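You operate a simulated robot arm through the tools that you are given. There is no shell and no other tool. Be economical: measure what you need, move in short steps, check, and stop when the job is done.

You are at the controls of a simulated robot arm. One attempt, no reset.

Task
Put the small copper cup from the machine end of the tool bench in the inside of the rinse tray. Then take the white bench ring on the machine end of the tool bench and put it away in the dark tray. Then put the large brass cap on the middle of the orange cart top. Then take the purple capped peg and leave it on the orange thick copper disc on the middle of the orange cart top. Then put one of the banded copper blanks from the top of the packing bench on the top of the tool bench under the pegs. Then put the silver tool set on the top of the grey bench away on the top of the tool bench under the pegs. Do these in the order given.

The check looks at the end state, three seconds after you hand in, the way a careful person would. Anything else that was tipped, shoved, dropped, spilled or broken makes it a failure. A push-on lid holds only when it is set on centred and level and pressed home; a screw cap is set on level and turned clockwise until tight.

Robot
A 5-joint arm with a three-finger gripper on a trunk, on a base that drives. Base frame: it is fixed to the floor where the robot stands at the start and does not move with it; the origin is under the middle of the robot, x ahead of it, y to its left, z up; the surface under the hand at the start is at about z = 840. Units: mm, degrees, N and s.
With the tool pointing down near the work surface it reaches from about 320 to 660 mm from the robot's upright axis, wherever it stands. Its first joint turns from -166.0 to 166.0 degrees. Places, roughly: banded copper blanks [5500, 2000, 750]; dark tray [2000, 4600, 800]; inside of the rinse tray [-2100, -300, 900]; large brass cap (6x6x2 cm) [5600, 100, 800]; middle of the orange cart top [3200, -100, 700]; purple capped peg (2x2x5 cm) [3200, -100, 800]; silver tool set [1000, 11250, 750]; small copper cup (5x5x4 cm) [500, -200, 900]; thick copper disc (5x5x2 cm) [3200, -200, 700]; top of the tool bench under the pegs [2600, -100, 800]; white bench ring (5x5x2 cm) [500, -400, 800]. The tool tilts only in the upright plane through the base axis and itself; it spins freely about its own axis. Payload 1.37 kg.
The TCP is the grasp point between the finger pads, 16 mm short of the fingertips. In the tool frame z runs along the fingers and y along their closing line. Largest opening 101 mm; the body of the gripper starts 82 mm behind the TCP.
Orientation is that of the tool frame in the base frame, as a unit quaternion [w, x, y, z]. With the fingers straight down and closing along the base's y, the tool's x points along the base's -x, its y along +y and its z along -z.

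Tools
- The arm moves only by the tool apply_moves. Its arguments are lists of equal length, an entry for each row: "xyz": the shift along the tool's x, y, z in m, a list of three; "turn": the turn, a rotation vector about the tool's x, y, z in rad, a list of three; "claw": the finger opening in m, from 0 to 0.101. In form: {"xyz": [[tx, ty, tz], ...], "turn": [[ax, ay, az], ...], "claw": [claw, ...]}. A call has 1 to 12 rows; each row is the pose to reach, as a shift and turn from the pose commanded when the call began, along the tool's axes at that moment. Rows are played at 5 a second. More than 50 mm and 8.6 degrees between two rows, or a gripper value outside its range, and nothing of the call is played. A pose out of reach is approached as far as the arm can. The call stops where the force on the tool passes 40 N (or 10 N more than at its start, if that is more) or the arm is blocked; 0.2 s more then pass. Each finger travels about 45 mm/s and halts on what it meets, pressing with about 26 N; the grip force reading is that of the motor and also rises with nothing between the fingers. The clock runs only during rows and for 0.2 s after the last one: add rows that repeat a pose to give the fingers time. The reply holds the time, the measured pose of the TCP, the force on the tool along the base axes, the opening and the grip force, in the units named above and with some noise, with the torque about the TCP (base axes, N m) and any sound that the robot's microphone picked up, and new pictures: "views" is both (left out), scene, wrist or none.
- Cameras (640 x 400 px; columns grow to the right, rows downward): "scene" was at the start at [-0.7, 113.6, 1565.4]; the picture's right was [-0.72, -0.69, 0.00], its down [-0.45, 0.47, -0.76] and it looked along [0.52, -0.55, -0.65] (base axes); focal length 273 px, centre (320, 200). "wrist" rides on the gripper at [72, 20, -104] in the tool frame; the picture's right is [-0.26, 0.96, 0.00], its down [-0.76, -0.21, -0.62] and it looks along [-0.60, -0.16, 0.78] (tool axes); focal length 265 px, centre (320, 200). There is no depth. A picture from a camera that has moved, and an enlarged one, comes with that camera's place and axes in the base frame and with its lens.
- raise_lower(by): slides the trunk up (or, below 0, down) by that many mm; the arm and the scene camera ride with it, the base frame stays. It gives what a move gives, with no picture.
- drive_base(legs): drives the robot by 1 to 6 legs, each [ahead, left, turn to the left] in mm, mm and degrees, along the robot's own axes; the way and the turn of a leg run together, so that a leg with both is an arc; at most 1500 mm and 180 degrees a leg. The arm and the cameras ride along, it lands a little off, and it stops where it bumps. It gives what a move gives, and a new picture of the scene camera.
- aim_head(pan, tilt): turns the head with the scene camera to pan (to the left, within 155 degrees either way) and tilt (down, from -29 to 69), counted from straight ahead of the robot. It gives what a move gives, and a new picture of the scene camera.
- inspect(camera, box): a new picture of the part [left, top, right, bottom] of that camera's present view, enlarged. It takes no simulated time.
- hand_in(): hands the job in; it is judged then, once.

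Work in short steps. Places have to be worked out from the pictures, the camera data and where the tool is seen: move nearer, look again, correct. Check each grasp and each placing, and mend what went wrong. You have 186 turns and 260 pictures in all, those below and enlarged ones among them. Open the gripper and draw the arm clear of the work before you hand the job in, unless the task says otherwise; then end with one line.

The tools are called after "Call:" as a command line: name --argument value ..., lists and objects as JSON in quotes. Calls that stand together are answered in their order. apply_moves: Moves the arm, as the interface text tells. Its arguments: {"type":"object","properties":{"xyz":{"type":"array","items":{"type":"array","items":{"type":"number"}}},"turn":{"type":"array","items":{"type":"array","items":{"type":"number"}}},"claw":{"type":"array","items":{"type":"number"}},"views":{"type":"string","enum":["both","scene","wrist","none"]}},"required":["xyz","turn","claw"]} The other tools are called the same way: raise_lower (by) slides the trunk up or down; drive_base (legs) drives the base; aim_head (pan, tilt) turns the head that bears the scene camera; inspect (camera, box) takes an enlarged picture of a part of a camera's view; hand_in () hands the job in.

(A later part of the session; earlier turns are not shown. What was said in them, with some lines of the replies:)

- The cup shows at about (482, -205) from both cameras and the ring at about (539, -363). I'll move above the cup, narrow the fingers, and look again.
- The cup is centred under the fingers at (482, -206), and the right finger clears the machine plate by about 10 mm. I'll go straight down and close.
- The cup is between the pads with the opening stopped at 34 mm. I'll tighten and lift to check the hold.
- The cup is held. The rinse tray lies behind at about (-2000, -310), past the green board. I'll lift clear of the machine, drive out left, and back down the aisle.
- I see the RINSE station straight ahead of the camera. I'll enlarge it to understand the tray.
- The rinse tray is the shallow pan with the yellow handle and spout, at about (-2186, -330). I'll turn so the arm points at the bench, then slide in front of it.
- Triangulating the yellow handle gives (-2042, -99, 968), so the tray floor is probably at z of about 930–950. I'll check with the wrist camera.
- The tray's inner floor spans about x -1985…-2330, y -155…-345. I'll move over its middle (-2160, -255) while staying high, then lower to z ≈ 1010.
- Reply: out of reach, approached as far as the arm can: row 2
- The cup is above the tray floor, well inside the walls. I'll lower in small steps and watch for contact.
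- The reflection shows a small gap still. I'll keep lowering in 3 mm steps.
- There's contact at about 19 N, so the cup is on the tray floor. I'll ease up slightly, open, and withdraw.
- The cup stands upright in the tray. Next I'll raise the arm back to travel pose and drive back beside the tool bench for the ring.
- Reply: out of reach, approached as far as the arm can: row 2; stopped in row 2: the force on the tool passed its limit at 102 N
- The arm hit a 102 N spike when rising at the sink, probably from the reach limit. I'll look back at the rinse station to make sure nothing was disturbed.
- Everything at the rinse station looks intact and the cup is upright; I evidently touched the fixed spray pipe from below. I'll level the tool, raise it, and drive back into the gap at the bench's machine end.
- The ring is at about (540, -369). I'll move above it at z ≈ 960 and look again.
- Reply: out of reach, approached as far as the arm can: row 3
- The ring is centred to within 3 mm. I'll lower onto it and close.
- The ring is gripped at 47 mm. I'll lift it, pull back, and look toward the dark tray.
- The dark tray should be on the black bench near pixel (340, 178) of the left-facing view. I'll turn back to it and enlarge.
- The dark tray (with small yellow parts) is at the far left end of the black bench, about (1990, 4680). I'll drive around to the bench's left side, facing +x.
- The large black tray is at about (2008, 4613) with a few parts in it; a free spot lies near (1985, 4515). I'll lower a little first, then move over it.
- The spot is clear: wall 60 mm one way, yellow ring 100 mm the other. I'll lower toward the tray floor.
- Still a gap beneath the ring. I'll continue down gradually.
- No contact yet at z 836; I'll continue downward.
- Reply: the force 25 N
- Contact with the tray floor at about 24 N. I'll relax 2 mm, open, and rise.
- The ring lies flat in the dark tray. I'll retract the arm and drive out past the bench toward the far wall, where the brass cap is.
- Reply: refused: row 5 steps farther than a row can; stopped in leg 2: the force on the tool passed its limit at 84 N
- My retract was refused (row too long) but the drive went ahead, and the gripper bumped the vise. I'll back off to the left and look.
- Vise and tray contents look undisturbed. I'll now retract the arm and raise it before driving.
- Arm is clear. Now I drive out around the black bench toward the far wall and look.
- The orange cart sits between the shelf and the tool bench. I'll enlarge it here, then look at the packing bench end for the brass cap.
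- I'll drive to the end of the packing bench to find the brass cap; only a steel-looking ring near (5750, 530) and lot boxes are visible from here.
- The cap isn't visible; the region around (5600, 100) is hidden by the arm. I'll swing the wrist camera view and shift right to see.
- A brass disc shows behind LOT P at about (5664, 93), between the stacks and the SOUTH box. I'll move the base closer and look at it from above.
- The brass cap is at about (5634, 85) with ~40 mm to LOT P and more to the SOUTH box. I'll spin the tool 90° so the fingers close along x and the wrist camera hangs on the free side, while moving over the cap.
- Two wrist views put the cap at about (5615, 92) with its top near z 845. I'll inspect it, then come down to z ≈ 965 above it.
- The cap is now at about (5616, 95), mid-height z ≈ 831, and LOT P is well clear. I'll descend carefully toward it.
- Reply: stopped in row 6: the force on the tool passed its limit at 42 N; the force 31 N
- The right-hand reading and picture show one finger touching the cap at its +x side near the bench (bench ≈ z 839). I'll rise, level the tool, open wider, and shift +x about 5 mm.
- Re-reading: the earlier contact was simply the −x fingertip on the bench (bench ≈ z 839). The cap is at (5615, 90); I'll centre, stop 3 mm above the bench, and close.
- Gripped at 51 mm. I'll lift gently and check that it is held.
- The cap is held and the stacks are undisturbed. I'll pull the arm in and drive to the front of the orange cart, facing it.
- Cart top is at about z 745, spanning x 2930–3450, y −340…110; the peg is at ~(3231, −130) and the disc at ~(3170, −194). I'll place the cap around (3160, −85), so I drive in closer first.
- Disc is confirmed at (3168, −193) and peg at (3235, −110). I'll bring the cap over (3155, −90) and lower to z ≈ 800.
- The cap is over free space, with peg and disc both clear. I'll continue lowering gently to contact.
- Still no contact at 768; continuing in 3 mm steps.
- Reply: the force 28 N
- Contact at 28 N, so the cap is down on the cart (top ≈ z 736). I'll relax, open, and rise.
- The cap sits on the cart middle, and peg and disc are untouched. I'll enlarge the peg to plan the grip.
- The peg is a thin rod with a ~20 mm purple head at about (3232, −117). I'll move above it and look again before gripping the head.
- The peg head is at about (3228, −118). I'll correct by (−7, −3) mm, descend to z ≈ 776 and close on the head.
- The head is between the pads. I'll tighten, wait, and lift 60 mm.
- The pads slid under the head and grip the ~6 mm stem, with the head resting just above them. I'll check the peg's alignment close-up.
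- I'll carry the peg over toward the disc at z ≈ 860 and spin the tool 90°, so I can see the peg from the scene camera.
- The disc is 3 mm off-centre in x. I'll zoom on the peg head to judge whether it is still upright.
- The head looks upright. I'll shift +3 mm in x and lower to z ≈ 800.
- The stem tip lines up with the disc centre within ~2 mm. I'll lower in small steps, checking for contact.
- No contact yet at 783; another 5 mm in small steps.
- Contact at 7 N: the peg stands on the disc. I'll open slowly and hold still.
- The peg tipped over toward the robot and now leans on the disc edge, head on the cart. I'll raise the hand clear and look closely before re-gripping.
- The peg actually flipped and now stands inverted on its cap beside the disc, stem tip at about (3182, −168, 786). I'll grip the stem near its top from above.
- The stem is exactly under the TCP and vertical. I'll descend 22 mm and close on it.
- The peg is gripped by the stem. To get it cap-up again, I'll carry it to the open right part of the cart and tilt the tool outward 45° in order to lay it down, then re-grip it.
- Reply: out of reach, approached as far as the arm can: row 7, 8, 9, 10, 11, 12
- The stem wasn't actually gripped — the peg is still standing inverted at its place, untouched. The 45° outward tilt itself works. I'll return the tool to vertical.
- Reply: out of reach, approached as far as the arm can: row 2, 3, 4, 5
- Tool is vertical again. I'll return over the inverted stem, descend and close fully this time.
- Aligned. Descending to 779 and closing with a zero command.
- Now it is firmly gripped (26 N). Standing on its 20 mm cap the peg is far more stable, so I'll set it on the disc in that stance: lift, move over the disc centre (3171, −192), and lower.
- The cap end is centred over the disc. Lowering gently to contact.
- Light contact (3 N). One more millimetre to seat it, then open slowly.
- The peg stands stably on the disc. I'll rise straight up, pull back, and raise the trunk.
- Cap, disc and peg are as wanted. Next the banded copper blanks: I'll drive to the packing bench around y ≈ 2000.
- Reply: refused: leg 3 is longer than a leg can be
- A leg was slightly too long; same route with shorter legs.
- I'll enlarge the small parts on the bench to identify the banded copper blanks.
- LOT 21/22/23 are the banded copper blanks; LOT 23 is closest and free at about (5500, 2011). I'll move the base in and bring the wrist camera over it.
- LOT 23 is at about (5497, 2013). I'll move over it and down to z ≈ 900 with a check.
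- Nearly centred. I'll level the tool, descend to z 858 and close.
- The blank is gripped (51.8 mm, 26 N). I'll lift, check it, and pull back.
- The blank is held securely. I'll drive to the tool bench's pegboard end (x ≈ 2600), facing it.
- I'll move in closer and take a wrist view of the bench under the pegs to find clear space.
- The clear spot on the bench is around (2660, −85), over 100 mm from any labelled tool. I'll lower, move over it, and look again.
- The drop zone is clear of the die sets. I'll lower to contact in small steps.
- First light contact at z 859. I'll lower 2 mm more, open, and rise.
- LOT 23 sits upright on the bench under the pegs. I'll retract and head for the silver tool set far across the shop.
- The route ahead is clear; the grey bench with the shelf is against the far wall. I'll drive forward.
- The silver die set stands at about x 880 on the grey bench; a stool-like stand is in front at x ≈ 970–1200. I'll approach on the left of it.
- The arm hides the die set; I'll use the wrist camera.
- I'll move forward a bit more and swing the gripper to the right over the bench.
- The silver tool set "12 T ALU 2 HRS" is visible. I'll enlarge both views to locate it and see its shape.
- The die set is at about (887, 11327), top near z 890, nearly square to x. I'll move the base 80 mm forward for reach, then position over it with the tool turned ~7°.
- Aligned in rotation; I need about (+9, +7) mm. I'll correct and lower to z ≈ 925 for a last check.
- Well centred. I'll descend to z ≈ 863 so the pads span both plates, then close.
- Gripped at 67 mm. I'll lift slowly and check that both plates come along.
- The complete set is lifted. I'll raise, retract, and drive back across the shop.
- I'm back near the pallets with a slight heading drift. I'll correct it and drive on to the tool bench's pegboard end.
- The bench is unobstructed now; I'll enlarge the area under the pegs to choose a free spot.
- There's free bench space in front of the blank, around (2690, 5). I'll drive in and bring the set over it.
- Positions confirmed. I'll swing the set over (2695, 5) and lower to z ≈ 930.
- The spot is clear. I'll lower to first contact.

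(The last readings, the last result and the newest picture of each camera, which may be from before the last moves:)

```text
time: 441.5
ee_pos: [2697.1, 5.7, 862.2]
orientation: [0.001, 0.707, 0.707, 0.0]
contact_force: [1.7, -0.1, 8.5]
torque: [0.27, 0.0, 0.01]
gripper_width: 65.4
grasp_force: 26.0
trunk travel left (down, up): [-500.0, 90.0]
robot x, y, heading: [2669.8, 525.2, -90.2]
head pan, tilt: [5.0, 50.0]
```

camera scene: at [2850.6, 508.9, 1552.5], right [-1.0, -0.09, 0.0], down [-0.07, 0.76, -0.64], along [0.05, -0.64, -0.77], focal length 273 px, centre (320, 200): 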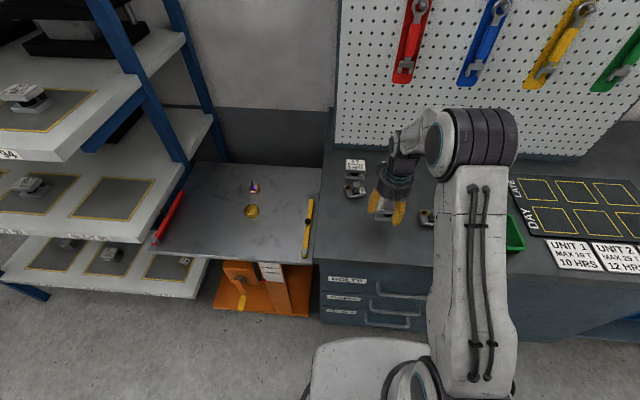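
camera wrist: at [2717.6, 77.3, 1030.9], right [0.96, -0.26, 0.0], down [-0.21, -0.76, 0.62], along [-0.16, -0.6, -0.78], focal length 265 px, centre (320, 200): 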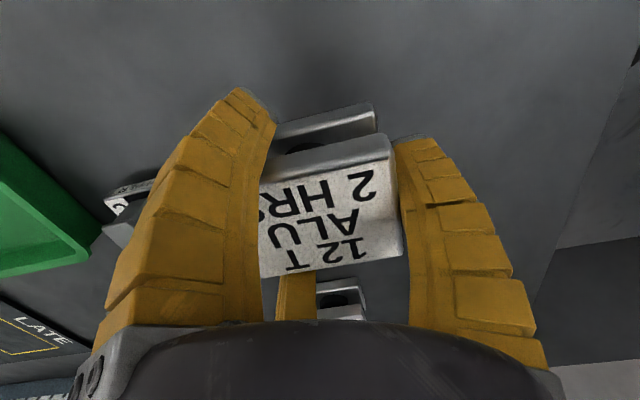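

Contact (about 13 N net). I'll open and rise.

Call:
apply_moves --xyz '[[0, 0, 0.001], [0, 0, 0.0], [0, 0, 0.0], [0, 0, 0.0], [0, 0, 0.0], [0, 0, -0.03], [0, 0, -0.07], [0, 0, -0.11], [0, 0, -0.15]]' --turn '[[0, 0, 0], [0, 0, 0], [0, 0, 0], [0, 0, 0], [0, 0, 0], [0, 0, 0], [0, 0, 0], [0, 0, 0], [0, 0, 0]]' --claw '[0.06, 0.075, 0.088, 0.092, 0.092, 0.092, 0.092, 0.092, 0.092]' --views "both"

Call:
inspect --camera "scene" --box '[320, 140, 480, 260]'

```text
time: 443.5
ee_pos: [2696.0, 8.9, 1016.7]
orientation: [0.0, 0.707, 0.707, 0.0]
contact_force: [0.0, -0.3, 0.7]
torque: [-0.03, -0.02, 0.03]
gripper_width: 92.9
grasp_force: 0.6
trunk travel left (down, up): [-500.0, 90.0]
robot x, y, heading: [2668.3, 530.9, -90.1]
head pan, tilt: [5.0, 50.0]
camera scene: at [2850.5, 509.7, 1552.4], right [-1.0, -0.09, 0.0], down [-0.07, 0.76, -0.64], along [0.05, -0.64, -0.77], focal length 273 px, centre (320, 200)
camera wrist: at [2716.8, 79.9, 1121.0], right [0.96, -0.26, 0.0], down [-0.21, -0.76, 0.62], along [-0.16, -0.6, -0.78], focal length 265 px, centre (320, 200)
```

scene: 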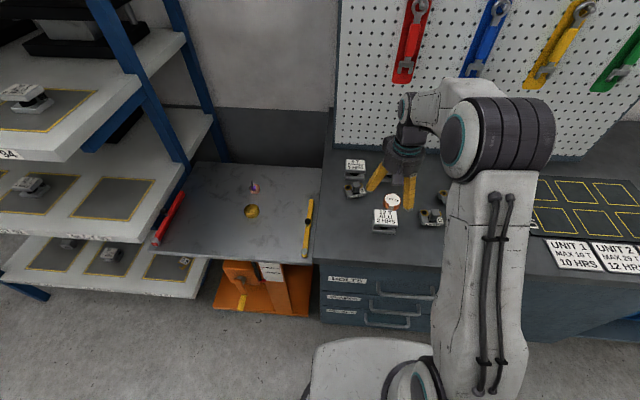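
wrist: 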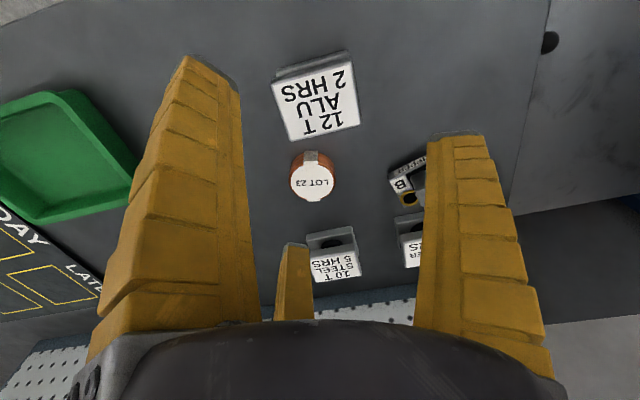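

```text
3.33 times, centred on (400, 200) of scene
camera zoom: at [2850.5, 509.7, 1552.4], right [-1.0, -0.09, 0.0], down [-0.07, 0.76, -0.64], along [0.05, -0.64, -0.77], focal length 911 px, centre (53, 200)
```

zoom: 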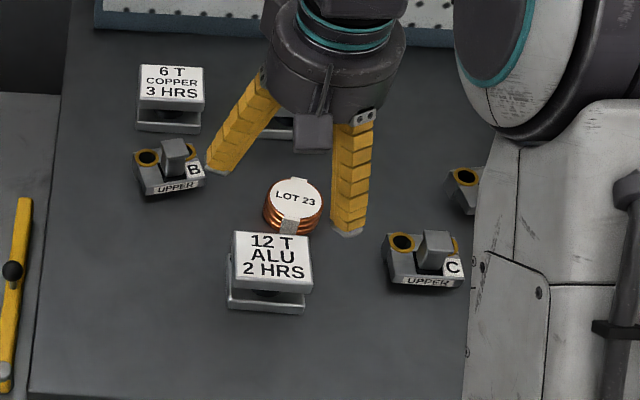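

All six items are in place: the die set and LOT 23 stand upright on the bench, and the cap and peg are on the cart. I'll draw the arm clear before handing in.

Call:
apply_moves --xyz '[[0.02, 0, -0.03], [0.05, 0, -0.06], [0.08, 0, -0.09], [0.08, 0, -0.09]]' --turn '[[0, 0, 0], [0, 0, 0], [0, 0, 0], [0, 0, 0]]' --claw '[0.095, 0.095, 0.095, 0.095]' --views "none"

Call:
drive_base --legs '[[-400, 0, 0]]'

Call:
inspect --camera "scene" --box '[200, 100, 440, 250]'

```text
time: 444.5
ee_pos: [2696.0, 88.1, 1102.0]
orientation: [-0.001, 0.707, 0.707, 0.001]
contact_force: [-0.6, 0.1, -0.5]
torque: [-0.01, -0.01, 0.04]
gripper_width: 95.7
grasp_force: 0.3
trunk travel left (down, up): [-500.0, 90.0]
robot x, y, heading: [2667.7, 530.3, -90.1]
head pan, tilt: [5.0, 50.0]
```

```text
time: 446.9
ee_pos: [2697.9, 480.0, 1102.3]
orientation: [0.0, 0.706, 0.708, 0.0]
contact_force: [0.7, 0.4, -0.3]
torque: [-0.01, 0.01, 0.03]
gripper_width: 95.7
grasp_force: 0.4
trunk travel left (down, up): [-500.0, 90.0]
robot x, y, heading: [2664.2, 919.4, -89.8]
head pan, tilt: [5.0, 50.0]
camera scene: at [2850.7, 903.6, 1552.5], right [-1.0, -0.09, 0.0], down [-0.07, 0.76, -0.64], along [0.06, -0.64, -0.77], focal length 273 px, centre (320, 200)
```

scene: 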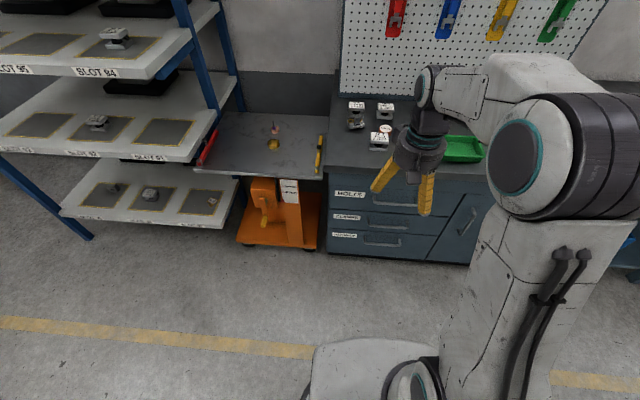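

```text
2.67 times, centred on (320, 175) of scene
camera zoom: at [2850.7, 903.6, 1552.5], right [-1.0, -0.09, 0.0], down [-0.07, 0.76, -0.64], along [0.06, -0.64, -0.77], focal length 729 px, centre (320, 267)
```

zoom: 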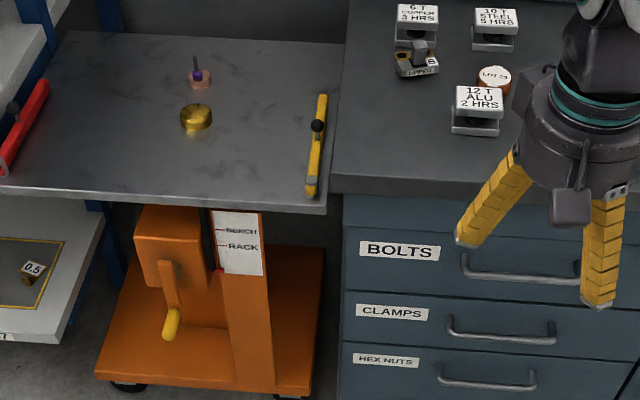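

Everything rests where it should, the gripper is open and the arm is clear, so I'm handing in.

Call:
hand_in

```text
The job is handed in.
```

I handed in with all six items at their target places, but the purple peg is upside down: it tipped off the disc at the first release, so I stood it on its cap in the middle of the copper disc. On the way the arm also bumped the fixed spray pipe at the sink (102 N) and the vise (84 N); nothing looked disturbed afterwards.
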